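You operate a simulated robot arm through the tools that you are given. There is no shell and no other tool. Be economical: measure what you need, move in short steps, check, and stop when the job is done.

You are at the controls of a simulated robot arm. One attempt, no reset.

## Task
Spoon curd into both small bowls, 2 spoons each, then close the white bowl.
Fine: all on the counter under the window; the spoon goes back to its spot; spill nothing.
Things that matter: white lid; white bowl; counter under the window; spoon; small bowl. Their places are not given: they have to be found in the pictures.

The check looks at the end state, three seconds after you hand in, the way a careful person would. Anything else that was tipped, shoved, dropped, spilled or broken makes it a failure.

## Robot
A 7-joint arm with a two-finger parallel gripper, fixed in place. Base frame: the origin is at the foot of the arm, x ahead of it, y to its left, z up. Readings come in mm, degrees, newtons and seconds.
With the tool pointing down near the work surface it reaches from about 240 to 680 mm from the base axis. Its first joint turns from -66.0 to 66.0 degrees. Payload 2.4 kg.
The TCP is the grasp point between the finger pads, 30 mm short of the fingertips. In the tool frame z runs along the fingers and y along their closing line. Largest opening 94 mm; finger width 28, thickness 10; the body of the gripper, 50 by 96 mm, starts 55 mm behind the TCP.
Orientation is that of the tool frame in the base frame, as a unit quaternion [x, y, z, w]. With the fingers straight down and closing along the base's y, the tool's x points along the base's -x, its y along +y and its z along -z.

## Interface
- The arm moves only by the tool step_arm. Its argument "commands" is one flat list of numbers, 7 for each row, row after row: the shift along the tool's x, y, z in mm, then the turn, a rotation vector about the tool's x, y, z in degrees, then the finger opening in mm, from 0 to 94. In form: [x, y, z, rx, ry, rz, fingers, x, y, z, rx, ry, rz, fingers, ...]. A call has 1 to 20 rows; each row shifts and turns the commanded pose from where the row before left it, along the tool's axes as they then stand. Each row takes 0.2 s and may step no farther than 50 mm and 8.6 degrees from the row before; otherwise, or with a gripper value out of range, the whole call is refused. A pose out of reach is approached as far as the arm can. The call stops where the force on the tool passes 40 N (or 10 N more than at its start, if that is more) or the arm is blocked; 0.2 s more then pass. The fingers move at their own pace (about 153 mm/s each) and stop on an object; they squeeze with about 31 N. The grip force told is the motor's: it shows also when the fingers shut on nothing. Time passes only in rows, and 0.2 s behind the last, so rows that do not move let the fingers close. It gives the time, the measured TCP pose, the force on the tool (base axes), the opening and the grip force at its end, in the units of the frame above (readings bear some noise).
- Cameras (640 x 400 px; columns grow to the right, rows downward): "scene" is fixed at [4.7, 452.8, 1460.9]; the picture's right is [-0.96, -0.26, 0.00], its down [-0.11, 0.39, -0.91] and it looks along [0.24, -0.88, -0.41] (base axes); focal length 329 px, centre (320, 200). "wrist" rides on the gripper at [-37, 0, -58] in the tool frame; the picture's right is [0.00, -1.00, 0.00], its down [0.97, 0.00, -0.24] and it looks along [0.24, 0.00, 0.97] (tool axes); focal length 218 px, centre (320, 200).
- get_image(camera): a new picture of that camera. The clock stands still meanwhile.
- pixel_to_xyz(camera, pixels): for up to 12 pixels [column, row] of the newest picture of that camera ("zoom" is the newest enlarged one), the place [x, y, z] in the base frame of the surface seen there, good to about 2 mm. The clock stands still meanwhile.
- zoom(camera, box): a new picture of the part [left, top, right, bottom] of that camera's present view, enlarged. The clock stands still meanwhile.
- sign_off(): hands the job in; it is judged then, once.

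Go step by step. Measure first, check grasps and placings, and put right what went wrong. The budget is 80 turns and 46 pictures, counting those below and the enlarged ones. Unless the task says otherwise, let go and move clear before handing in, and close with one line.

The tools are called as name(argument=value, ...) on one line, values as JSON. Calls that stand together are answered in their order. step_arm: Moves the arm, as the interface text tells. Its arguments: {"type":"object","properties":{"commands":{"type":"array"}},"required":["commands"]} The other tools are called the same way: get_image (camera) takes a picture; pixel_to_xyz (camera, pixels) gives the place of the surface under pixels of a picture; zoom (camera, box) takes an enlarged picture of a part of a camera's view; sign_off () hands the job in.

At the start:

```text
time: 0.0
position: [347.7, -163.2, 1260.2]
tcp_rot: [0.001, 1.0, 0.001, 0.0]
wrist_force: [-0.1, -0.8, 0.0]
gripper_width: 93.9
grip_force: 0.0
```

scene: 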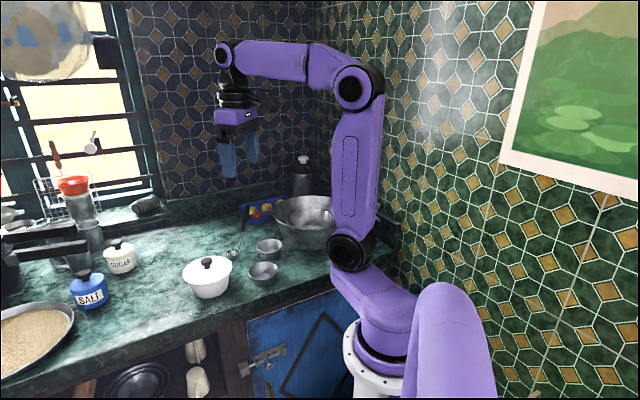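
wrist: 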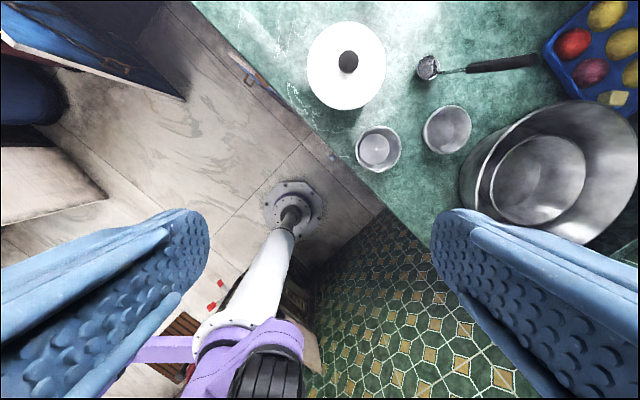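

The pictures show the lidded white bowl near scene (207,277), the two small bowls near (268,249) and (263,273), and the spoon near (240,230). I'll enlarge both views to measure them.

zoom(camera="scene", box=[160, 180, 352, 300])

zoom(camera="wrist", box=[280, 0, 600, 200])

```text
3.33 times, centred on (256, 240) of scene
```

zoom: 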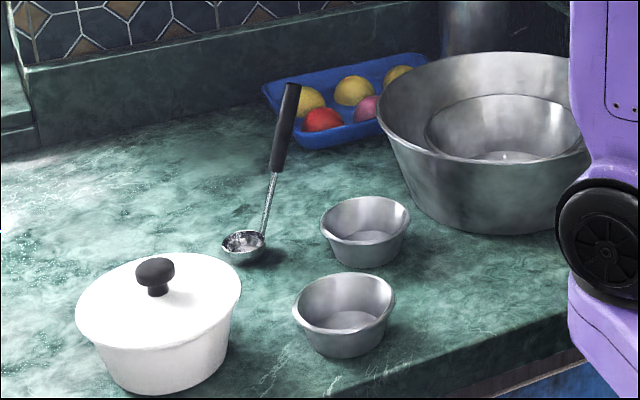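

```text
2.00 times, centred on (440, 100) of wrist
```

zoom: 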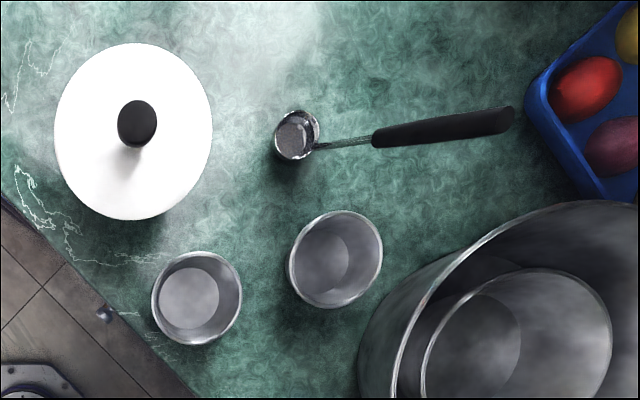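

The spoon is a small ladle with its bowl at zoom (296,137) and a handle from (375,140) to (512,120). I'll measure points on every object.

pixel_to_xyz(camera="zoom", pixels=[[137, 118], [134, 44], [134, 219], [56, 130], [211, 130], [90, 80], [296, 140], [277, 150], [318, 122], [300, 112], [293, 159], [345, 143]])

pixel_to_xyz(camera="zoom", pixels=[[378, 139], [410, 134], [445, 127], [480, 122], [508, 120], [190, 300], [198, 252], [152, 300], [241, 295], [335, 262], [290, 262], [381, 250]])

pixel_to_xyz(camera="zoom", pixels=[[335, 212], [328, 307], [190, 344], [400, 380], [480, 232], [300, 185], [420, 200], [540, 100], [590, 190], [150, 20], [60, 270], [450, 60]])

```text
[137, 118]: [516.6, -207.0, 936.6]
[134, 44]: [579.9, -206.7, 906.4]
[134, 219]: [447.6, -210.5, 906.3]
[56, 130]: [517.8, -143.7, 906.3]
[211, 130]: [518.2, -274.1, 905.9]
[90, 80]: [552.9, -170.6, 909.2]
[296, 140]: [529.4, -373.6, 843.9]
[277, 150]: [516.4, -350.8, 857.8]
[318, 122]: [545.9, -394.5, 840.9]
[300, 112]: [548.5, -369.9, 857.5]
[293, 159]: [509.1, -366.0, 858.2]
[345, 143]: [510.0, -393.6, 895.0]
```

```text
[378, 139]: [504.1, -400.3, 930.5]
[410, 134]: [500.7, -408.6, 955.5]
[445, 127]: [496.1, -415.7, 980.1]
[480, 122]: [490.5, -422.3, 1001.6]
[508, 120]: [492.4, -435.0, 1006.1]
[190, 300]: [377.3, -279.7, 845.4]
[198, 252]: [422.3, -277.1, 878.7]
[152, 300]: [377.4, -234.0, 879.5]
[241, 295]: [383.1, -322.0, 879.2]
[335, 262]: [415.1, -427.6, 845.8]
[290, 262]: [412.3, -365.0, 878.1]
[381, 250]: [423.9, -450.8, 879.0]
```

```text
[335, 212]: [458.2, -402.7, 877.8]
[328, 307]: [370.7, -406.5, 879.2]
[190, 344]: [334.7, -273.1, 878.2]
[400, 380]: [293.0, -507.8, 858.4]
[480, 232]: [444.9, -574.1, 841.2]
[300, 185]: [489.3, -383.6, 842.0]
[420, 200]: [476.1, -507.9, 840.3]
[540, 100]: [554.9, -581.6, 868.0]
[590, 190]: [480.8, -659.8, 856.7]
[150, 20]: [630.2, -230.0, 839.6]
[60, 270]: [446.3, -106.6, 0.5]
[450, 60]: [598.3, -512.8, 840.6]
```

The ladle bowl is centred near (529,-369), rim z 858, and its handle leans about 20° toward azimuth 236°, with its top near z 1008. Next I need the lid's dome and knob heights and a free patch of counter for the lid.

pixel_to_xyz(camera="scene", pixels=[[206, 258], [206, 268], [200, 266], [214, 270], [190, 272], [160, 265], [150, 290], [160, 310], [180, 310], [130, 320], [103, 305], [135, 270]])

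zoom(camera="scene", box=[80, 230, 272, 350])

```text
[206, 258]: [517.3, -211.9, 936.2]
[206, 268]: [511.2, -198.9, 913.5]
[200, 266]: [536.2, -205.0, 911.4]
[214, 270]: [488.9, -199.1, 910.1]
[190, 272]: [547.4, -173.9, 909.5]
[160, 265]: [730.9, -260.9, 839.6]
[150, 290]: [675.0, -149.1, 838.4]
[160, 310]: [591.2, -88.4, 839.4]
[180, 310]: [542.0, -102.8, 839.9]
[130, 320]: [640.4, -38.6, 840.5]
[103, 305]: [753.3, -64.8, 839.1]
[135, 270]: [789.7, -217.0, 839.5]
```

```text
3.33 times, centred on (176, 290) of scene
```

zoom: 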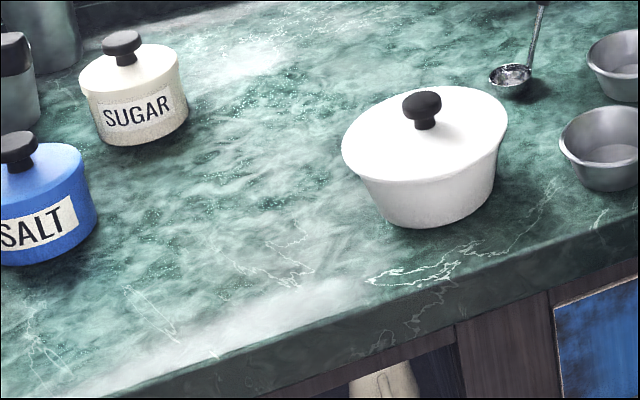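

The lid's dome is about z 913 at its centre and the knob top is z 936 at (515,-209). The counter around (635,-108) is free, so I'll move above the knob.

step_arm(commands=[-21, -5.75, 32.5, 0, 0, 0, 94, -21, -5.75, 32.5, 0, 0, 0, 94, -21, -5.75, 32.5, 0, 0, 0, 94, -21, -5.75, 32.5, 0, 0, 0, 94, -21, -5.75, 32.5, 0, 0, 0, 94, -21, -5.75, 32.5, 0, 0, 0, 94, -21, -5.75, 32.5, 0, 0, 0, 80, -21, -5.75, 32.5, 0, 0, 0, 70, 0, 0, 0, 0, 0, 0, 70])

get_image(camera="wrist")

```text
time: 2.0
position: [517.0, -208.9, 1001.2]
tcp_rot: [0.0, 1.0, 0.0, 0.0]
wrist_force: [0.2, -0.3, 0.1]
gripper_width: 70.2
grip_force: 0.1
```

```text
40 pictures are left
```

wrist: 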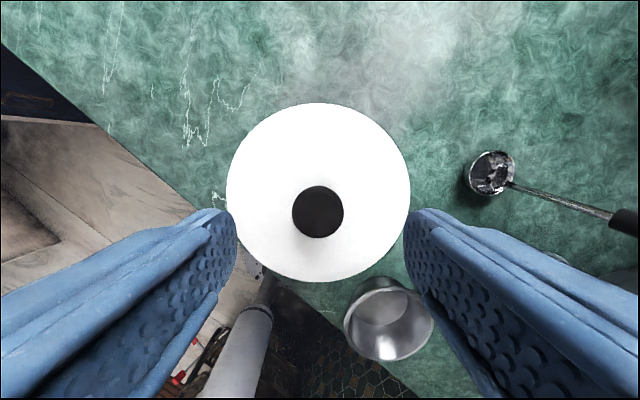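

The knob at (318,212) is centred between the fingers. I'll go down 55 mm and close on it.

step_arm(commands=[0, 0, 20, 0, 0, 0, 70, 0, 0, 20, 0, 0, 0, 70, 0, 0, 15, 0, 0, 0, 70, 0, 0, 0, 0, 0, 0, 50, 0, 0, 0, 0, 0, 0, 38, 0, 0, 0, 0, 0, 0, 20, 0, 0, 0, 0, 0, 0, 20, 0, 0, 0, 0, 0, 0, 20])

pixel_to_xyz(camera="wrist", pixels=[[155, 155], [100, 118], [60, 82], [200, 150], [170, 60], [240, 60], [485, 150], [465, 170], [515, 165], [495, 196], [490, 175], [280, 60]])

```text
time: 3.8
position: [516.9, -209.2, 945.2]
tcp_rot: [0.0, 1.0, -0.001, 0.0]
wrist_force: [-0.2, -0.5, -0.7]
gripper_width: 29.9
grip_force: 31.3
```

```text
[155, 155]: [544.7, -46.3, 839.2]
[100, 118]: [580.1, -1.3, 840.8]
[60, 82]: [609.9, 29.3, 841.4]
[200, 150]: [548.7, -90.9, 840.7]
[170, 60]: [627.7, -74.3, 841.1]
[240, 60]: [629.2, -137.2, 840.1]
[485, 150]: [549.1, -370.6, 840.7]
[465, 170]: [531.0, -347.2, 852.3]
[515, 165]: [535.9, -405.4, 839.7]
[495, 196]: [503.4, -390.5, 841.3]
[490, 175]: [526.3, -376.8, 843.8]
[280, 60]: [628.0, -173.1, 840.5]
```

The knob is held at 29.9 mm with 31 N, and the counter edge is well away from the spot I chose. I'll lift the lid straight up.

step_arm(commands=[0, 0, -5, 0, 0, 0, 20, 0, 0, -10, 0, 0, 0, 20, 0, 0, -15, 0, 0, 0, 20, 0, 0, -20, 0, 0, 0, 20, 0, 0, -20, 0, 0, 0, 20, 0, 0, 0, 0, 0, 0, 20])

zoom(camera="scene", box=[80, 190, 304, 330])

```text
time: 5.2
position: [515.6, -207.9, 1014.3]
tcp_rot: [0.0, 1.0, 0.001, 0.0]
wrist_force: [-0.7, -0.7, -1.0]
gripper_width: 30.0
grip_force: 31.6
```

```text
2.86 times, centred on (192, 260) of scene
```

zoom: 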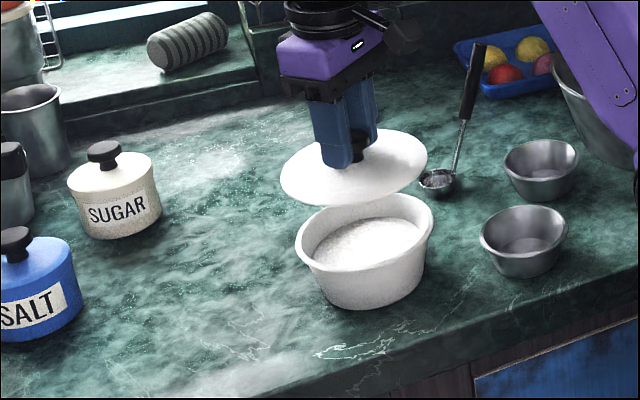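

The lid is off and the curd can be seen in the bowl. I'll carry the lid to (635,-108) and lower it, while measuring the curd surface.

step_arm(commands=[-20, 16.7, 0, 0, 0, 0, 20, -20, 16.7, 0, 0, 0, 0, 20, -20, 16.7, 0, 0, 0, 0, 20, -20, 16.7, 0, 0, 0, 0, 20, -20, 16.7, 0, 0, 0, 0, 20, -20, 16.7, 0, 0, 0, 0, 20, 0, 0, 0, 0, 0, 0, 20, 0, 0, 25, 0, 0, 0, 20, 0, 0, 25, 0, 0, 0, 20, 0, 0, 25, 0, 0, 0, 20, 0, 0, 25, 0, 0, 0, 20, 0, 0, 20, 0, 0, 0, 20, 0, 0, 0, 0, 0, 0, 20])

pixel_to_xyz(camera="zoom", pixels=[[365, 245], [330, 250], [400, 235], [365, 225], [365, 262], [300, 250], [432, 215], [365, 280]])

zoom(camera="scene", box=[80, 190, 304, 330])

```text
time: 8.0
position: [635.6, -110.2, 894.9]
tcp_rot: [0.0, 1.0, 0.0, 0.0]
wrist_force: [0.3, 0.1, -0.2]
gripper_width: 30.0
grip_force: 30.7
```

```text
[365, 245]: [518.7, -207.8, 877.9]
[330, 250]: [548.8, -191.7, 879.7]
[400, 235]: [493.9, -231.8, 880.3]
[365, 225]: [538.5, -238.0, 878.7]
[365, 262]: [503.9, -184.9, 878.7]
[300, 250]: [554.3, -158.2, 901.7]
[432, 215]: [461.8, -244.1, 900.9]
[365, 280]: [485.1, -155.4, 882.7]
```

```text
2.86 times, centred on (192, 260) of scene
```

zoom: 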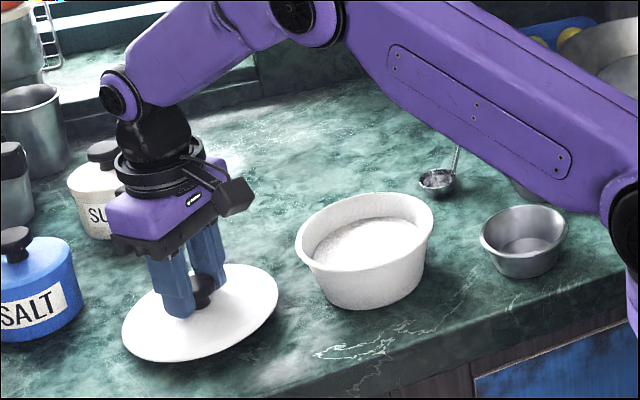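

The lid hovers a little above the counter with TCP at 894.9, and the curd surface is at z 879. I'll lower in 2 mm steps until it makes contact.

step_arm(commands=[0, 0, 2, 0, 0, 0, 20, 0, 0, 2, 0, 0, 0, 20, 0, 0, 2, 0, 0, 0, 20, 0, 0, 2, 0, 0, 0, 20, 0, 0, 1, 0, 0, 0, 20, 0, 0, 1, 0, 0, 0, 20, 0, 0, 0, 0, 0, 0, 20])

```text
time: 9.6
position: [636.4, -109.8, 887.9]
tcp_rot: [0.0, 1.0, -0.001, 0.003]
wrist_force: [-3.3, -1.2, 22.7]
gripper_width: 29.8
grip_force: 31.3
```

It has touched at TCP 888 with 22 N. I'll ease up 2 mm, let go and go straight up.

step_arm(commands=[0, 0, -2, 0, 0, 0, 20, 0, 0, 0, 0, 0, 0, 36, 0, 0, 0, 0, 0, 0, 50, 0, 0, 0, 0, 0, 0, 70, 0, 0, -15, 0, 0, 0, 70, 0, 0, -40, 0, 0, 0, 70, 0, 0, -50, 0, 0, 0, 70, 0, 0, -50, 0, 0, 0, 70, 0, 0, -50, 0, 0, 0, 70, 0, 0, 0, 0, 0, 0, 70])

get_image(camera="wrist")

```text
time: 11.8
position: [632.6, -108.1, 1091.1]
tcp_rot: [-0.001, 1.0, 0.0, -0.001]
wrist_force: [0.0, 1.3, 1.1]
gripper_width: 70.1
grip_force: 0.1
```

```text
37 pictures are left
```

wrist: 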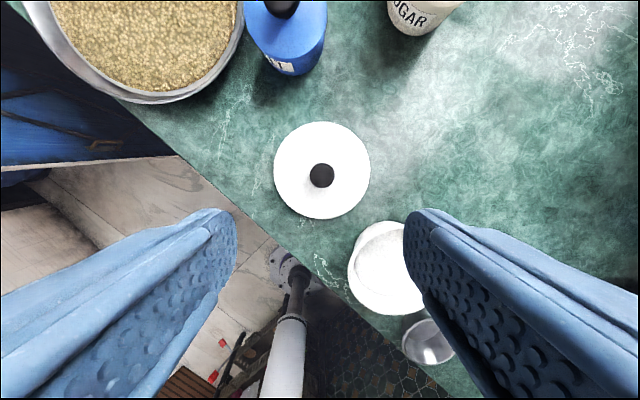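

The lid lies flat with its knob at (321,175), clear of everything. Now I'll go over the ladle handle and turn the gripper 56° so the fingers close across the plane of its lean.

step_arm(commands=[19, -43, -8, 0, 0, 0, 70, 19, -43, -8, 0, 0, 0, 70, 19, -43, -8, 0, 0, 0, 70, 19, -43, -8, 0, 0, 0, 70, 19, -43, -8, 0, 0, 0, 70, 19, -43, -8, 0, 0, 0, 70, 19, -43, -8, 0, 0, 0, 70, 0, 0, 0, 0, 0, -8, 70, 0, 0, 0, 0, 0, -8, 70, 0, 0, 0, 0, 0, -8, 70, 0, 0, 0, 0, 0, -8, 70, 0, 0, 0, 0, 0, -8, 70, 0, 0, 0, 0, 0, -8, 70, 0, 0, 0, 0, 0, -8, 70, 0, 0, 0, 0, 0, 0, 70])

get_image(camera="wrist")

```text
time: 15.0
position: [503.5, -410.4, 1148.0]
tcp_rot: [-0.47, 0.883, 0.0, 0.0]
wrist_force: [1.5, -0.1, 1.0]
gripper_width: 70.1
grip_force: 0.1
```

```text
36 pictures are left
```

wrist: 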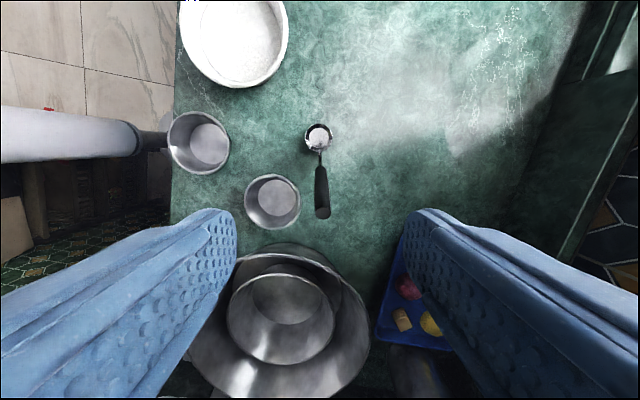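

The handle now runs almost straight down the image, from (320,170) to (322,215), so the gripper lies in its plane. I'll measure it precisely from here.

zoom(camera="wrist", box=[256, 110, 384, 230])

```text
3.33 times, centred on (320, 170) of wrist
```

zoom: 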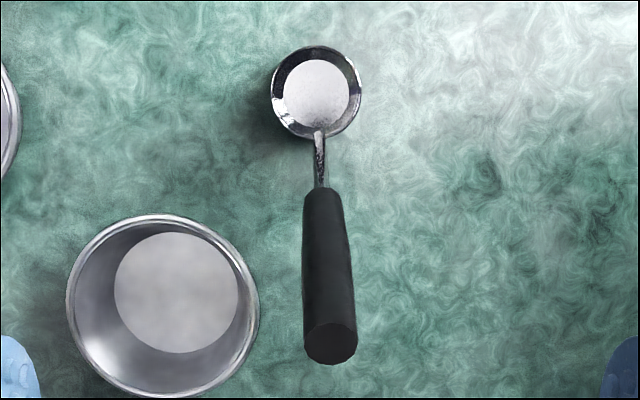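

pixel_to_xyz(camera="zoom", pixels=[[330, 342], [330, 318], [329, 290], [327, 250], [324, 210], [320, 160], [318, 132], [272, 95], [360, 85], [315, 47], [316, 95], [310, 130]])

pixel_to_xyz(camera="zoom", pixels=[[68, 300], [258, 300], [163, 216], [163, 395], [304, 290], [353, 290], [308, 350], [354, 350]])

```text
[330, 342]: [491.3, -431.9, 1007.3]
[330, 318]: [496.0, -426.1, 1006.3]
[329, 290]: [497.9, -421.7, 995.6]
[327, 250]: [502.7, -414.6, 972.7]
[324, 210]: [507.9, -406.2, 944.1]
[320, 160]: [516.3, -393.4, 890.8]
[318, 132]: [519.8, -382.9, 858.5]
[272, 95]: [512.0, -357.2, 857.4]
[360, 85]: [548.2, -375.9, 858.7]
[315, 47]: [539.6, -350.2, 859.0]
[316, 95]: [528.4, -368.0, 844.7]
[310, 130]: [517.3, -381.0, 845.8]
```

```text
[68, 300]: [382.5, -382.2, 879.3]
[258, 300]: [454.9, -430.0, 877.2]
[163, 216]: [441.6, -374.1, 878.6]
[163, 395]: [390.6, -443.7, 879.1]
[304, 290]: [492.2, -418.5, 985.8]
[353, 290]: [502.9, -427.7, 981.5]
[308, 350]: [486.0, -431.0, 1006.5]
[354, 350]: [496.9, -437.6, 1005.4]
```

The ladle rim centre is (530,-366.5) with radius 20 and z 858.5. The handle axis leans 19.7° toward azimuth 240°, passing (499,-420,975). Before taking it, I'll test with the empty gripper whether the arm can tilt about 70° over the small bowls for pouring.

step_arm(commands=[0, 0, 0, 0, 0, -4, 70, -15.2, 18.6, 27, 0, 0, 0, 70, -15.2, 18.6, 27, 0, 0, 0, 70, -15.2, 18.6, 27, 0, 0, 0, 70, -15.2, 18.6, 27, 0, 0, 0, 70, 0, 0, 0, 0, 7, 0, 70, 0, 0, 0, 0, 7, 0, 70, 0, 0, 0, 0, 7, 0, 70, 0, 0, 0, 0, 7, 0, 70, 0, 0, 0, 0, 7, 0, 70, 0, 0, 0, 0, 7, 0, 70, 0, 0, 0, 0, 7, 0, 70, 0, 0, 0, 0, 7, 0, 70, 0, 0, 0, 0, 7, 0, 70, 0, 0, 0, 0, 7, 0, 70, 0, 0, 0, 0, 0, 0, 70])

get_image(camera="scene")

```text
time: 18.4
position: [469.5, -321.2, 1040.0]
tcp_rot: [-0.409, 0.709, -0.287, -0.497]
wrist_force: [0.0, -1.2, -0.1]
gripper_width: 70.0
grip_force: 0.0
```

```text
34 pictures are left
```

scene: 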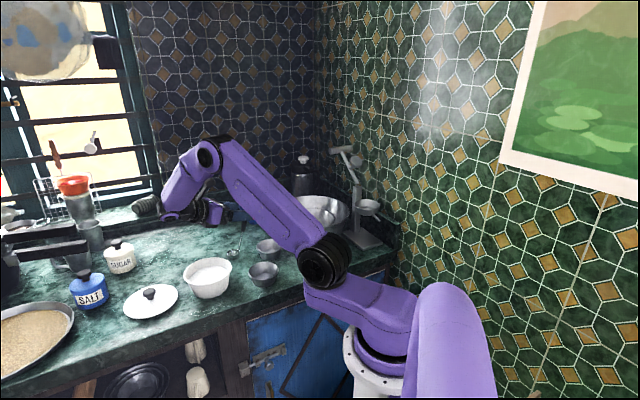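

The 70° tilt was reached fully at bowl B. I'll test bowl A the same way and push on to 84°.

step_arm(commands=[-10.7, 33.4, -29.3, 0, 0, 0, 70, -10.7, 33.4, -29.3, 0, 0, 0, 70, -10.7, 33.4, -29.3, 0, 0, 0, 70, 0, 0, 0, 0, 7, 0, 70, 0, 0, 0, 0, 7, 0, 70, 0, 0, 0, 0, 0, 0, 70])

```text
time: 19.8
position: [428.7, -189.9, 1038.7]
tcp_rot: [-0.371, 0.643, -0.335, -0.58]
wrist_force: [0.0, -0.3, 0.3]
gripper_width: 70.1
grip_force: 0.1
```

84° over bowl A also works. Now I'll turn back to a 30° lean matching the handle's side and move to a pre-grasp point 110 mm back from the handle.

step_arm(commands=[0, 0, 0, 0, -8.143, 0, 70, 0, 0, 0, 0, -8.143, 0, 70, 0, 0, 0, 0, -8.143, 0, 70, 0, 0, 0, 0, -8.143, 0, 70, 0, 0, 0, 0, -8.143, 0, 70, 0, 0, 0, 0, -8.143, 0, 70, 0, 0, 0, 0, -8.143, 0, 70, 0, 0, 0, 0, -8.143, 0, 70, 0, 0, 0, 0, -8.143, 0, 70, 0, 0, 0, 0, -8.143, 0, 70, 0, 0, 0, 0, -8.143, 0, 70, 0, 0, 0, 0, -8.143, 0, 70, 0, 0, 0, 0, -8.143, 0, 70, 0, 0, 0, 0, -8.143, 0, 70])

step_arm(commands=[24.86, -25.13, -19.5, 0, 0, 0, 70, 24.86, -25.13, -19.5, 0, 0, 0, 70, 24.86, -25.13, -19.5, 0, 0, 0, 70, 24.86, -25.13, -19.5, 0, 0, 0, 70, 24.86, -25.13, -19.5, 0, 0, 0, 70, 24.86, -25.13, -19.5, 0, 0, 0, 70, 24.86, -25.13, -19.5, 0, 0, 0, 70, 0, 0, 0, 0, 0, 0, 60])

get_image(camera="wrist")

```text
time: 22.8
position: [429.3, -189.1, 1039.3]
tcp_rot: [-0.484, 0.836, 0.13, 0.225]
wrist_force: [-0.2, -0.4, 0.3]
gripper_width: 70.1
grip_force: 0.0
```

```text
time: 24.6
position: [462.7, -455.6, 1070.9]
tcp_rot: [-0.483, 0.837, 0.13, 0.223]
wrist_force: [-1.7, 0.2, 0.8]
gripper_width: 59.5
grip_force: 0.1
out of reach, approached as far as the arm can: row 7
```

```text
33 pictures are left
```

wrist: 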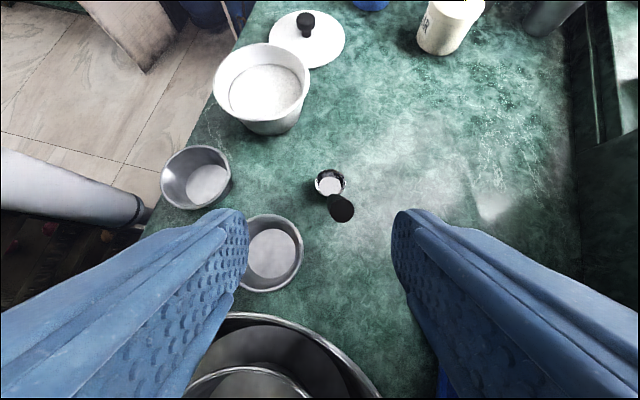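

The last row was just out of reach, so the full 30° lean is at the limit here. I'll use a 20° lean, in line with the handle, and read the pose again.

step_arm(commands=[-4, 0, 0, 0, 5, 0, 60, -4, 0, 0, 0, 5, 0, 60, 0, 0, 0, 0, 0, 0, 60])

```text
time: 25.4
position: [465.8, -449.2, 1075.0]
tcp_rot: [-0.493, 0.853, 0.087, 0.149]
wrist_force: [0.2, -0.7, 0.9]
gripper_width: 60.0
grip_force: 0.2
```

The lean is now 19.9°. I'll move to the pre-grasp point and look along the handle.

step_arm(commands=[-2.7, -7, 16.6, 0, 0, 0, 60, -2.6, -6.9, 16.6, 0, 0, 0, 60, 0, 0, 0, 0, 0, 0, 60])

get_image(camera="wrist")

```text
time: 26.2
position: [486.5, -442.1, 1045.6]
tcp_rot: [-0.492, 0.853, 0.087, 0.15]
wrist_force: [-0.5, -0.8, -0.1]
gripper_width: 60.1
grip_force: 0.0
```

```text
32 pictures are left
```

wrist: 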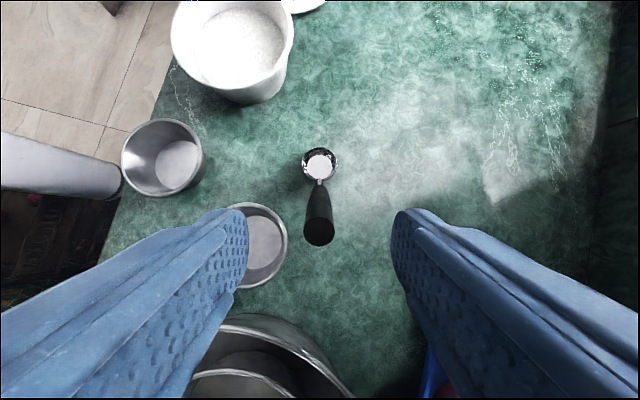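

The handle end at (318,232) is centred between the fingers. I'll advance 70 mm along the handle and check again before closing.

step_arm(commands=[0, 0, 20, 0, 0, 0, 60, 0, 0, 20, 0, 0, 0, 60, 0, 0, 15, 0, 0, 0, 50, 0, 0, 15, 0, 0, 0, 40, 0, 0, 0, 0, 0, 0, 40])

get_image(camera="wrist")

```text
time: 27.4
position: [497.5, -421.3, 981.4]
tcp_rot: [-0.493, 0.853, 0.087, 0.15]
wrist_force: [-0.2, -1.1, 0.3]
gripper_width: 39.9
grip_force: 0.1
```

```text
31 pictures are left
```

wrist: 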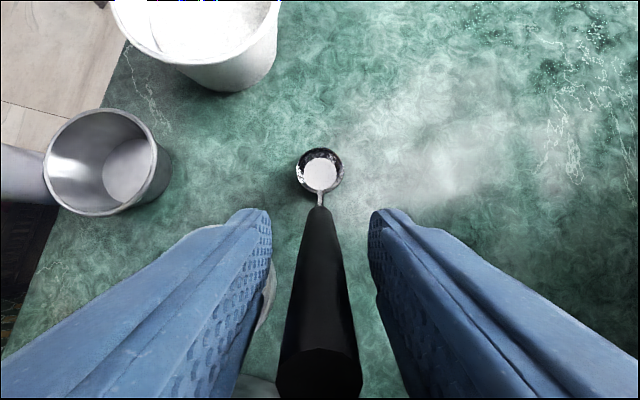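

The handle runs straight between the pads, centred near column 319. I'll close on it.

step_arm(commands=[0, 0, 0, 0, 0, 0, 28, 0, 0, 0, 0, 0, 0, 20, 0, 0, 0, 0, 0, 0, 5, 0, 0, 0, 0, 0, 0, 5, 0, 0, 0, 0, 0, 0, 5])

get_image(camera="wrist")

```text
time: 28.6
position: [497.0, -422.6, 981.4]
tcp_rot: [-0.492, 0.853, 0.086, 0.151]
wrist_force: [0.1, 0.4, -0.2]
gripper_width: 15.6
grip_force: 30.9
```

```text
30 pictures are left
```

wrist: 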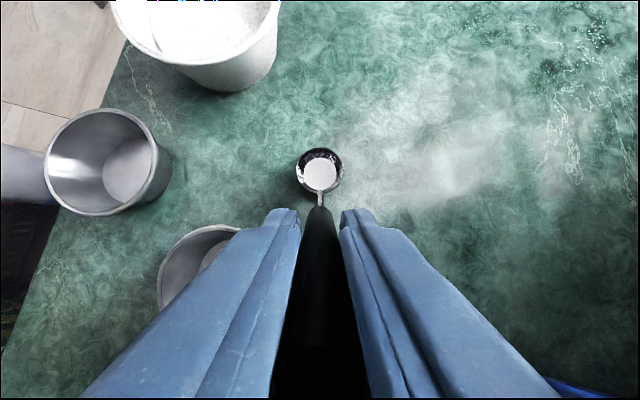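

The ladle is held at 15.6 mm. I'll lift it 100 mm straight up and bring its bowl over the middle of the white bowl.

step_arm(commands=[-3.4, 0, -9.4, 0, 0, 0, 5, -6.8, 0, -18.8, 0, 0, 0, 5, -8, 0, -21.9, 0, 0, 0, 5, -8, 0, -21.9, 0, 0, 0, 5, -8, 0, -21.9, 0, 0, 0, 5, 0, 0, 0, 0, 0, 0, 5, -20.3, 15.3, 7.37, 0, 0, 0, 5, -20.3, 15.3, 7.37, 0, 0, 0, 5, -20.3, 15.3, 7.37, 0, 0, 0, 5, -20.3, 15.3, 7.37, 0, 0, 0, 5, -20.3, 15.3, 7.37, 0, 0, 0, 5, -20.3, 15.3, 7.37, 0, 0, 0, 5, 0, 0, 0, 0, 0, 0, 5])

get_image(camera="wrist")

zoom(camera="scene", box=[120, 160, 312, 320])

```text
time: 31.4
position: [482.0, -263.4, 1079.1]
tcp_rot: [-0.492, 0.853, 0.086, 0.15]
wrist_force: [0.0, 1.0, -1.2]
gripper_width: 15.3
grip_force: 31.3
```

```text
29 pictures are left
```

wrist: 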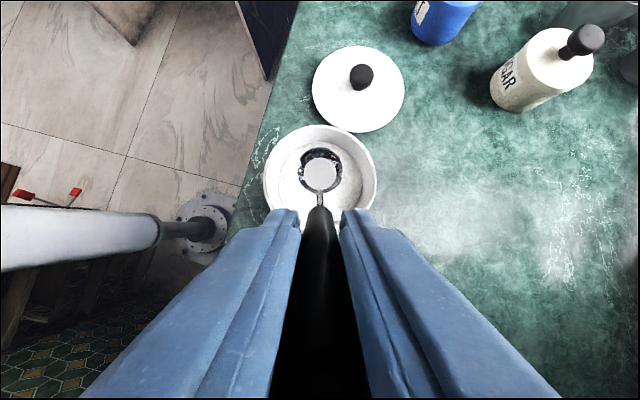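

```text
2.50 times, centred on (216, 240) of scene
```

zoom: 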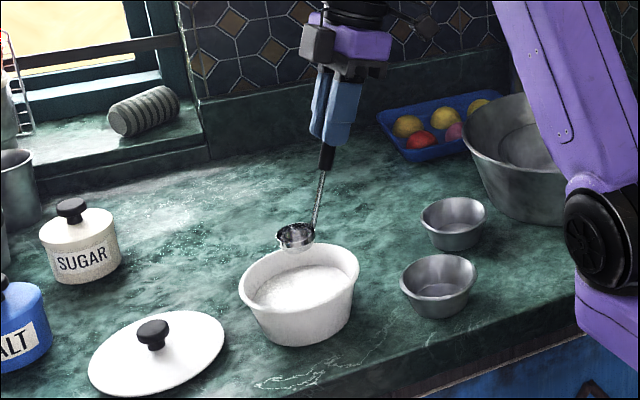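

The ladle bowl sits centred over the curd, with its rim at about z 957. I'll dip it slowly until its rim is about 9 mm under the curd surface (z 879).

step_arm(commands=[6.16, 0, 16.9, 0, 0, 0, 5, 6.16, 0, 16.9, 0, 0, 0, 5, 6.16, 0, 16.9, 0, 0, 0, 5, 1.88, 0, 5.17, 0, 0, 0, 5, 1.88, 0, 5.17, 0, 0, 0, 5, 1.88, 0, 5.17, 0, 0, 0, 5, 1.88, 0, 5.17, 0, 0, 0, 5, 1.88, 0, 5.17, 0, 0, 0, 5, 1.88, 0, 5.17, 0, 0, 0, 5, 0, 0, 0, 0, 0, 0, 5])

zoom(camera="scene", box=[160, 200, 288, 300])

```text
time: 33.6
position: [483.3, -263.8, 992.2]
tcp_rot: [-0.492, 0.853, 0.087, 0.15]
wrist_force: [0.3, 0.2, -1.6]
gripper_width: 15.7
grip_force: 31.0
```

```text
4.00 times, centred on (224, 250) of scene
```

zoom: 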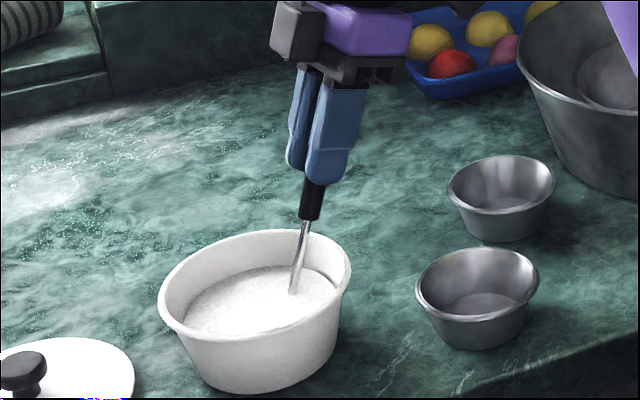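

The ladle is fully submerged, with only the stem in view near (297,270). I'll lift it slowly and level.

step_arm(commands=[0, 0, 0, 0, 0, 0, 5, -1.88, 0, -5.17, 0, 0, 0, 5, -1.88, 0, -5.17, 0, 0, 0, 5, -1.88, 0, -5.17, 0, 0, 0, 5, -1.88, 0, -5.17, 0, 0, 0, 5, -1.88, 0, -5.17, 0, 0, 0, 5, -1.88, 0, -5.17, 0, 0, 0, 5, -3, 0, -8.2, 0, 0, 0, 5, -3, 0, -8.2, 0, 0, 0, 5, -3, 0, -8.2, 0, 0, 0, 5, -3, 0, -8.2, 0, 0, 0, 5, -3, 0, -8.2, 0, 0, 0, 5, -3, 0, -8.2, 0, 0, 0, 5, 0, 0, 0, 0, 0, 0, 5])

zoom(camera="scene", box=[160, 200, 288, 300])

zoom(camera="wrist", box=[256, 110, 384, 230])

```text
time: 36.6
position: [482.6, -264.5, 1077.9]
tcp_rot: [-0.493, 0.853, 0.086, 0.149]
wrist_force: [0.4, 0.2, -0.2]
gripper_width: 15.7
grip_force: 31.0
```

```text
4.00 times, centred on (224, 250) of scene
```

zoom: 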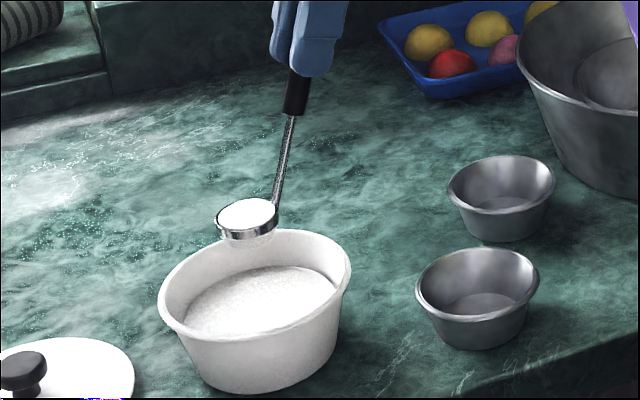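

```text
3.33 times, centred on (320, 170) of wrist
```

zoom: 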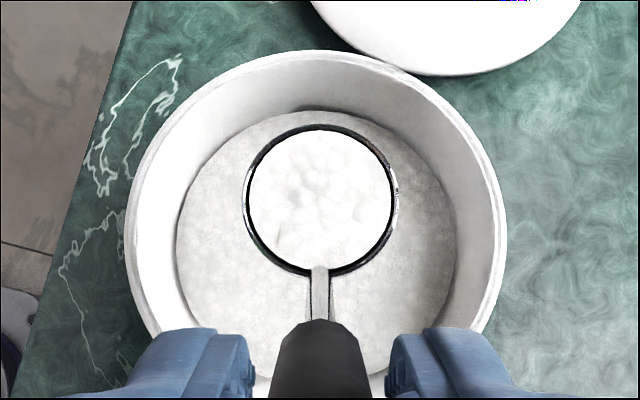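

The spoon is level and full, with nothing hanging off it. I'll carry it gently to just above bowl A, aiming for a ladle centre at (375,-283).

step_arm(commands=[5, 3.34, -1.83, 0, 0, 0, 5, 10, 6.67, -3.66, 0, 0, 0, 5, 12.56, 8.34, -4.57, 0, 0, 0, 5, 12.56, 8.34, -4.57, 0, 0, 0, 5, 12.56, 8.34, -4.57, 0, 0, 0, 5, 12.56, 8.34, -4.57, 0, 0, 0, 5, 12.56, 8.34, -4.57, 0, 0, 0, 5, 12.56, 8.34, -4.57, 0, 0, 0, 5, 12.56, 8.34, -4.57, 0, 0, 0, 5, 12.56, 8.34, -4.57, 0, 0, 0, 5, 7, 4.67, -2.56, 0, 0, 0, 5, 3.1, 2, -1.1, 0, 0, 0, 5, 3, 0, 8.1, 0, 0, 0, 5, 3, 0, 8.1, 0, 0, 0, 5, 3, 0, 8.1, 0, 0, 0, 5, 0, 0, 0, 0, 0, 0, 5])

zoom(camera="wrist", box=[224, 80, 416, 240])

```text
time: 40.0
position: [343.1, -338.0, 1053.1]
tcp_rot: [-0.493, 0.853, 0.086, 0.15]
wrist_force: [0.0, 0.6, -0.7]
gripper_width: 15.9
grip_force: 31.0
```

```text
2.50 times, centred on (320, 160) of wrist
```

zoom: 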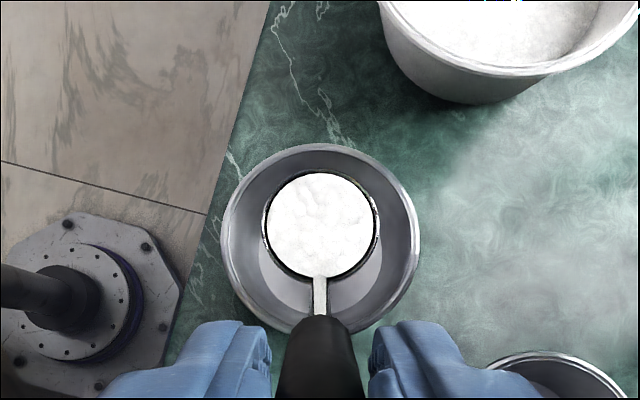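

The ladle is over bowl A. I'll tilt about its bowl centre by 80° and look.

step_arm(commands=[-19.19, 0, -1.23, 0, 8, 0, 5, -19.19, 0, -1.23, 0, 8, 0, 5, -19.19, 0, -1.23, 0, 8, 0, 5, -19.19, 0, -1.23, 0, 8, 0, 5, -19.19, 0, -1.23, 0, 8, 0, 5, -19.19, 0, -1.23, 0, 8, 0, 5, -19.19, 0, -1.23, 0, 8, 0, 5, -19.19, 0, -1.23, 0, 8, 0, 5, -19.19, 0, -1.23, 0, 8, 0, 5, -19.19, 0, -1.23, 0, 8, 0, 5, 0, 0, 0, 0, 0, 0, 5])

zoom(camera="scene", box=[160, 180, 320, 300])

```text
time: 42.4
position: [431.2, -189.7, 1015.8]
tcp_rot: [-0.432, 0.75, -0.251, -0.434]
wrist_force: [0.1, 0.5, 0.1]
gripper_width: 15.6
grip_force: 31.2
```

```text
3.33 times, centred on (240, 240) of scene
```

zoom: 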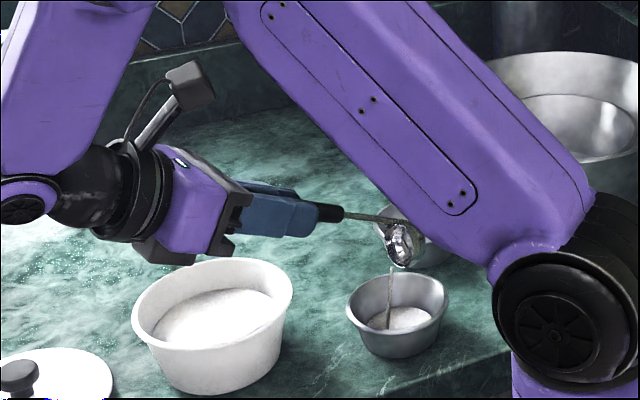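

Curd is streaming into bowl A. I'll tilt another 24°, hold a second and look.

step_arm(commands=[0, 0, 0, 0, 0, 0, 5, -19.19, 0, -1.23, 0, 8, 0, 5, 0, 0, 0, 0, 0, 0, 5, -19.19, 0, -1.23, 0, 8, 0, 5, -19.19, 0, -1.23, 0, 8, 0, 5, 0, 0, 0, 0, 0, 0, 5, 0, 0, 0, 0, 0, 0, 5, 0, 0, 0, 0, 0, 0, 5, 0, 0, 0, 0, 0, 0, 5, 0, 0, 0, 0, 0, 0, 5])

zoom(camera="scene", box=[160, 180, 320, 300])

```text
time: 44.6
position: [443.4, -167.6, 963.0]
tcp_rot: [-0.373, 0.643, -0.335, -0.579]
wrist_force: [0.0, -0.4, -0.9]
gripper_width: 15.5
grip_force: 31.3
```

```text
3.33 times, centred on (240, 240) of scene
```

zoom: 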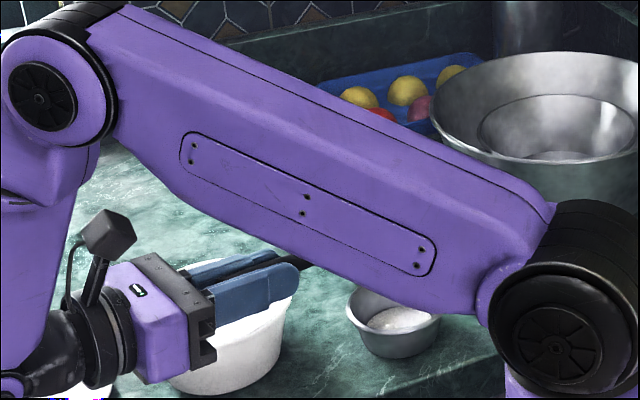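

There is curd in bowl A and no contact force. I'll turn the ladle back level and check what remains in it.

step_arm(commands=[18.83, 0, 3.89, 0, -8, 0, 5, 18.83, 0, 3.89, 0, -8, 0, 5, 18.83, 0, 3.89, 0, -8, 0, 5, 18.83, 0, 3.89, 0, -8, 0, 5, 18.83, 0, 3.89, 0, -8, 0, 5, 18.83, 0, 3.89, 0, -8, 0, 5, 18.83, 0, 3.89, 0, -8, 0, 5, 18.83, 0, 3.89, 0, -8, 0, 5, 18.83, 0, 3.89, 0, -8, 0, 5, 18.83, 0, 3.89, 0, -8, 0, 5, 18.83, 0, 3.89, 0, -8, 0, 5, 18.83, 0, 3.89, 0, -8, 0, 5, 18.83, 0, 3.89, 0, -8, 0, 5, 0, 0, 0, 0, 0, 0, 5])

zoom(camera="wrist", box=[224, 80, 416, 240])

zoom(camera="scene", box=[160, 180, 320, 300])

```text
time: 47.6
position: [345.7, -337.3, 1051.1]
tcp_rot: [-0.493, 0.853, 0.087, 0.151]
wrist_force: [0.7, 0.5, -1.7]
gripper_width: 15.9
grip_force: 31.1
```

```text
2.50 times, centred on (320, 160) of wrist
```

zoom: 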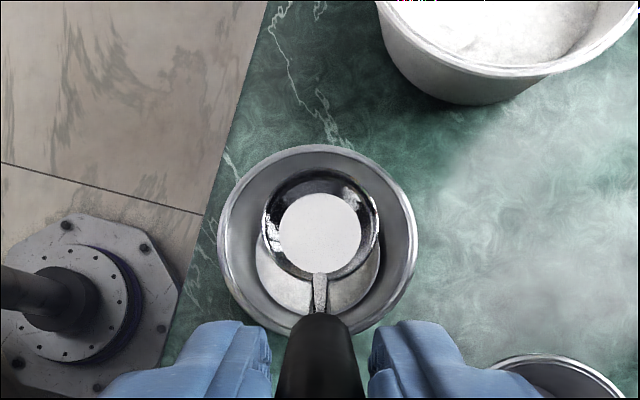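

```text
3.33 times, centred on (240, 240) of scene
```

zoom: 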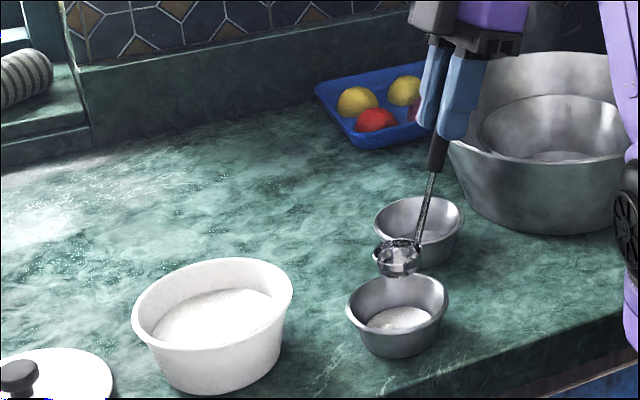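

The ladle is empty, bowl A holds the first spoonful and the counter is clean. I'll go back over the white bowl and dip again.

step_arm(commands=[-4.6, 0, -12.7, 0, 0, 0, 5, -4.6, 0, -12.7, 0, 0, 0, 5, -20.65, -13.6, 7.5, 0, 0, 0, 5, -20.65, -13.6, 7.5, 0, 0, 0, 5, -20.65, -13.6, 7.5, 0, 0, 0, 5, -20.65, -13.6, 7.5, 0, 0, 0, 5, -20.65, -13.6, 7.5, 0, 0, 0, 5, -20.65, -13.6, 7.5, 0, 0, 0, 5, 0, 0, 0, 0, 0, 0, 5, 6.16, 0, 16.9, 0, 0, 0, 5, 6.16, 0, 16.9, 0, 0, 0, 5, 6.16, 0, 16.9, 0, 0, 0, 5, 1.95, 0, 5.36, 0, 0, 0, 5, 1.95, 0, 5.36, 0, 0, 0, 5, 1.95, 0, 5.36, 0, 0, 0, 5, 1.95, 0, 5.36, 0, 0, 0, 5, 1.95, 0, 5.36, 0, 0, 0, 5, 1.95, 0, 5.36, 0, 0, 0, 5, 0, 0, 0, 0, 0, 0, 5])

step_arm(commands=[0, 0, 0, 0, 0, 0, 5, -1.95, 0, -5.36, 0, 0, 0, 5, -1.95, 0, -5.36, 0, 0, 0, 5, -1.95, 0, -5.36, 0, 0, 0, 5, -1.95, 0, -5.36, 0, 0, 0, 5, -1.95, 0, -5.36, 0, 0, 0, 5, -1.95, 0, -5.36, 0, 0, 0, 5, -3, 0, -8.2, 0, 0, 0, 5, -3, 0, -8.2, 0, 0, 0, 5, -3, 0, -8.2, 0, 0, 0, 5, -3, 0, -8.2, 0, 0, 0, 5, -3, 0, -8.2, 0, 0, 0, 5, -3, 0, -8.2, 0, 0, 0, 5, 0, 0, 0, 0, 0, 0, 5])

zoom(camera="wrist", box=[224, 80, 416, 240])

```text
time: 51.6
position: [482.0, -264.9, 990.6]
tcp_rot: [-0.492, 0.853, 0.087, 0.151]
wrist_force: [-0.4, -0.9, -1.7]
gripper_width: 15.9
grip_force: 30.6
```

```text
time: 54.6
position: [480.0, -264.7, 1074.7]
tcp_rot: [-0.492, 0.853, 0.087, 0.15]
wrist_force: [-0.1, 0.4, -0.6]
gripper_width: 15.6
grip_force: 31.0
```

```text
2.50 times, centred on (320, 160) of wrist
```

zoom: 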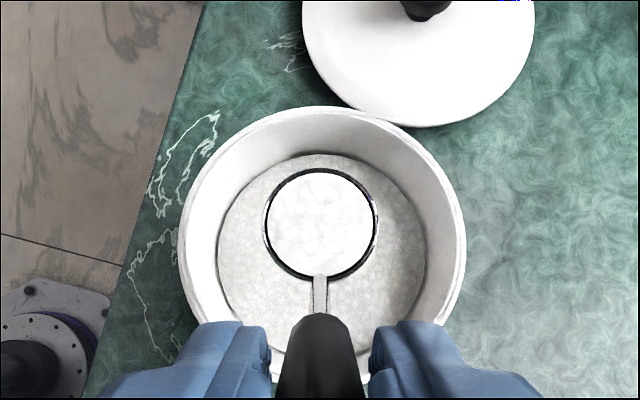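

The spoon is full again. I'll carry it to bowl A and tilt.

step_arm(commands=[5, 3.34, -1.83, 0, 0, 0, 5, 10, 6.67, -3.66, 0, 0, 0, 5, 12.56, 8.34, -4.57, 0, 0, 0, 5, 12.56, 8.34, -4.57, 0, 0, 0, 5, 12.56, 8.34, -4.57, 0, 0, 0, 5, 12.56, 8.34, -4.57, 0, 0, 0, 5, 12.56, 8.34, -4.57, 0, 0, 0, 5, 12.56, 8.34, -4.57, 0, 0, 0, 5, 12.56, 8.34, -4.57, 0, 0, 0, 5, 12.56, 8.34, -4.57, 0, 0, 0, 5, 7, 4.67, -2.56, 0, 0, 0, 5, 2.4, 1.5, -0.8, 0, 0, 0, 5, 2.5, 0, 6.9, 0, 0, 0, 5, 2.5, 0, 6.9, 0, 0, 0, 5, 2.5, 0, 6.9, 0, 0, 0, 5, 0, 0, 0, 0, 0, 0, 5])

step_arm(commands=[-19.19, 0, -1.23, 0, 8, 0, 5, -19.19, 0, -1.23, 0, 8, 0, 5, -19.19, 0, -1.23, 0, 8, 0, 5, -19.19, 0, -1.23, 0, 8, 0, 5, -19.19, 0, -1.23, 0, 8, 0, 5, -19.19, 0, -1.23, 0, 8, 0, 5, -19.19, 0, -1.23, 0, 8, 0, 5, -19.19, 0, -1.23, 0, 8, 0, 5, -19.19, 0, -1.23, 0, 8, 0, 5, -19.19, 0, -1.23, 0, 8, 0, 5, 0, 0, 0, 0, 0, 0, 5, 0, 0, 0, 0, 0, 0, 5, -19.19, 0, -1.23, 0, 8, 0, 5, 0, 0, 0, 0, 0, 0, 5, -19.19, 0, -1.23, 0, 8, 0, 5, -19.19, 0, -1.23, 0, 8, 0, 5, 0, 0, 0, 0, 0, 0, 5, 0, 0, 0, 0, 0, 0, 5, 0, 0, 0, 0, 0, 0, 5, 0, 0, 0, 0, 0, 0, 5])

step_arm(commands=[0, 0, 0, 0, 0, 0, 5, 0, 0, 0, 0, 0, 0, 5, 18.83, 0, 3.89, 0, -8, 0, 5, 18.83, 0, 3.89, 0, -8, 0, 5, 18.83, 0, 3.89, 0, -8, 0, 5, 18.83, 0, 3.89, 0, -8, 0, 5, 18.83, 0, 3.89, 0, -8, 0, 5, 18.83, 0, 3.89, 0, -8, 0, 5, 18.83, 0, 3.89, 0, -8, 0, 5, 18.83, 0, 3.89, 0, -8, 0, 5, 18.83, 0, 3.89, 0, -8, 0, 5, 18.83, 0, 3.89, 0, -8, 0, 5, 18.83, 0, 3.89, 0, -8, 0, 5, 18.83, 0, 3.89, 0, -8, 0, 5, 18.83, 0, 3.89, 0, -8, 0, 5, 0, 0, 0, 0, 0, 0, 5])

zoom(camera="wrist", box=[224, 80, 416, 240])

zoom(camera="scene", box=[160, 180, 320, 300])

```text
time: 58.0
position: [342.1, -339.6, 1055.3]
tcp_rot: [-0.493, 0.853, 0.086, 0.151]
wrist_force: [0.9, -0.2, -1.2]
gripper_width: 15.6
grip_force: 30.7
```

```text
time: 62.2
position: [439.8, -168.8, 964.0]
tcp_rot: [-0.371, 0.644, -0.334, -0.579]
wrist_force: [-0.1, -0.1, -1.5]
gripper_width: 15.9
grip_force: 30.6
```

```text
time: 65.6
position: [341.7, -339.3, 1055.1]
tcp_rot: [-0.492, 0.853, 0.087, 0.151]
wrist_force: [0.6, 1.0, -1.9]
gripper_width: 15.7
grip_force: 30.4
```

```text
2.50 times, centred on (320, 160) of wrist
```

zoom: 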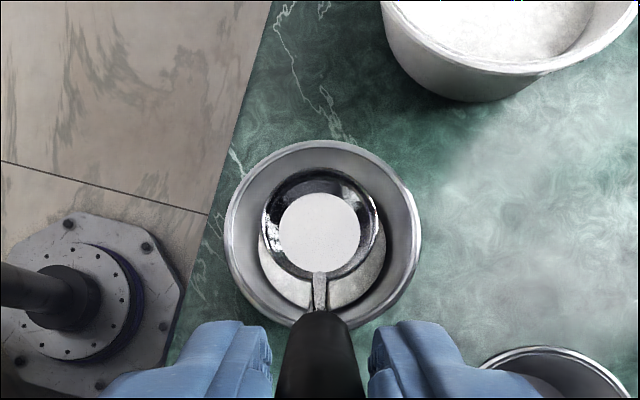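

```text
3.33 times, centred on (240, 240) of scene
```

zoom: 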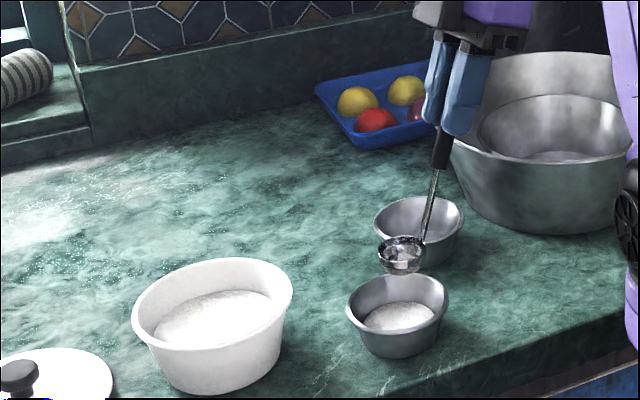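

Bowl A now holds two spoonfuls and the ladle is empty. I'll dip for bowl B, a touch deeper.

step_arm(commands=[-3.9, 0, -10.8, 0, 0, 0, 5, -3.9, 0, -10.8, 0, 0, 0, 5, -21.2, -14, 7.7, 0, 0, 0, 5, -21.2, -14, 7.7, 0, 0, 0, 5, -21.2, -14, 7.7, 0, 0, 0, 5, -21.2, -14, 7.7, 0, 0, 0, 5, -21.2, -14, 7.7, 0, 0, 0, 5, -21.2, -14, 7.7, 0, 0, 0, 5, 0, 0, 0, 0, 0, 0, 5, 6.16, 0, 16.9, 0, 0, 0, 5, 6.16, 0, 16.9, 0, 0, 0, 5, 6.16, 0, 16.9, 0, 0, 0, 5, 2.05, 0, 5.64, 0, 0, 0, 5, 2.05, 0, 5.64, 0, 0, 0, 5, 2.05, 0, 5.64, 0, 0, 0, 5, 2.05, 0, 5.64, 0, 0, 0, 5, 2.05, 0, 5.64, 0, 0, 0, 5, 2.05, 0, 5.64, 0, 0, 0, 5, 0, 0, 0, 0, 0, 0, 5])

step_arm(commands=[0, 0, 0, 0, 0, 0, 5, -2.05, 0, -5.64, 0, 0, 0, 5, -2.05, 0, -5.64, 0, 0, 0, 5, -2.05, 0, -5.64, 0, 0, 0, 5, -2.05, 0, -5.64, 0, 0, 0, 5, -2.05, 0, -5.64, 0, 0, 0, 5, -2.05, 0, -5.64, 0, 0, 0, 5, -3, 0, -8.2, 0, 0, 0, 5, -3, 0, -8.2, 0, 0, 0, 5, -3, 0, -8.2, 0, 0, 0, 5, -3, 0, -8.2, 0, 0, 0, 5, -3, 0, -8.2, 0, 0, 0, 5, -3, 0, -8.2, 0, 0, 0, 5, 0, 0, 0, 0, 0, 0, 5])

zoom(camera="wrist", box=[224, 80, 416, 240])

```text
time: 69.6
position: [482.4, -263.6, 988.0]
tcp_rot: [-0.492, 0.853, 0.087, 0.15]
wrist_force: [-0.1, -1.3, -0.6]
gripper_width: 15.7
grip_force: 30.9
```

```text
time: 72.6
position: [483.4, -263.6, 1076.2]
tcp_rot: [-0.493, 0.853, 0.086, 0.15]
wrist_force: [0.3, 0.3, -1.0]
gripper_width: 15.5
grip_force: 31.1
```

```text
2.50 times, centred on (320, 160) of wrist
```

zoom: 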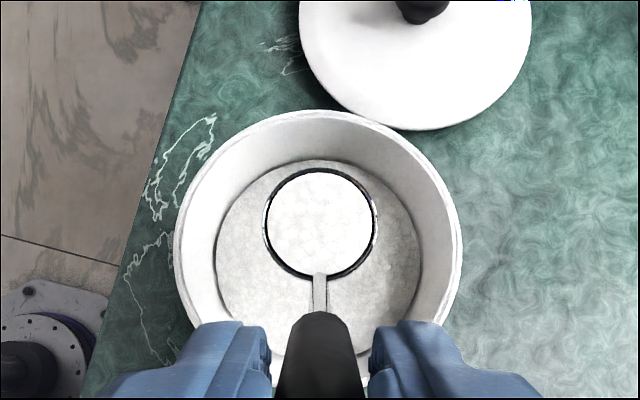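

The spoon is full. I'll carry it to bowl B, holding the ladle centre at (415,-412), slightly higher so that the gripper clears the white bowl when it tilts.

step_arm(commands=[5.67, -0.4, -2.06, 0, 0, 0, 5, 11.34, -0.8, -4.12, 0, 0, 0, 5, 14.17, -1, -5.15, 0, 0, 0, 5, 14.17, -1, -5.15, 0, 0, 0, 5, 14.17, -1, -5.15, 0, 0, 0, 5, 14.17, -1, -5.15, 0, 0, 0, 5, 14.17, -1, -5.15, 0, 0, 0, 5, 14.17, -1, -5.15, 0, 0, 0, 5, 14.17, -1, -5.15, 0, 0, 0, 5, 14.17, -1, -5.15, 0, 0, 0, 5, 14.17, -1, -5.15, 0, 0, 0, 5, 14.17, -1, -5.15, 0, 0, 0, 5, 14.17, -1, -5.15, 0, 0, 0, 5, 14.17, -1, -5.15, 0, 0, 0, 5, 14.17, -1, -5.15, 0, 0, 0, 5, 7.1, -0.5, -2.6, 0, 0, 0, 5, 4.25, -0.3, -1.55, 0, 0, 0, 5, 2.4, 0, 6.6, 0, 0, 0, 5, 2.4, 0, 6.6, 0, 0, 0, 5, 0, 0, 0, 0, 0, 0, 5])

zoom(camera="wrist", box=[224, 80, 416, 240])

```text
time: 76.8
position: [381.0, -466.7, 1062.1]
tcp_rot: [-0.492, 0.853, 0.087, 0.151]
wrist_force: [-0.5, -0.3, 0.0]
gripper_width: 15.9
grip_force: 30.7
```

```text
2.50 times, centred on (320, 160) of wrist
```

zoom: 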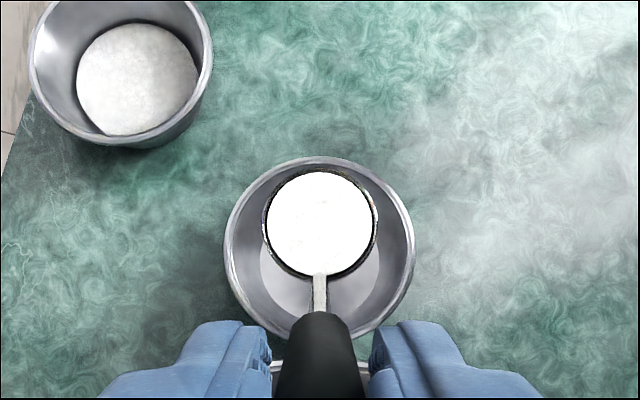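

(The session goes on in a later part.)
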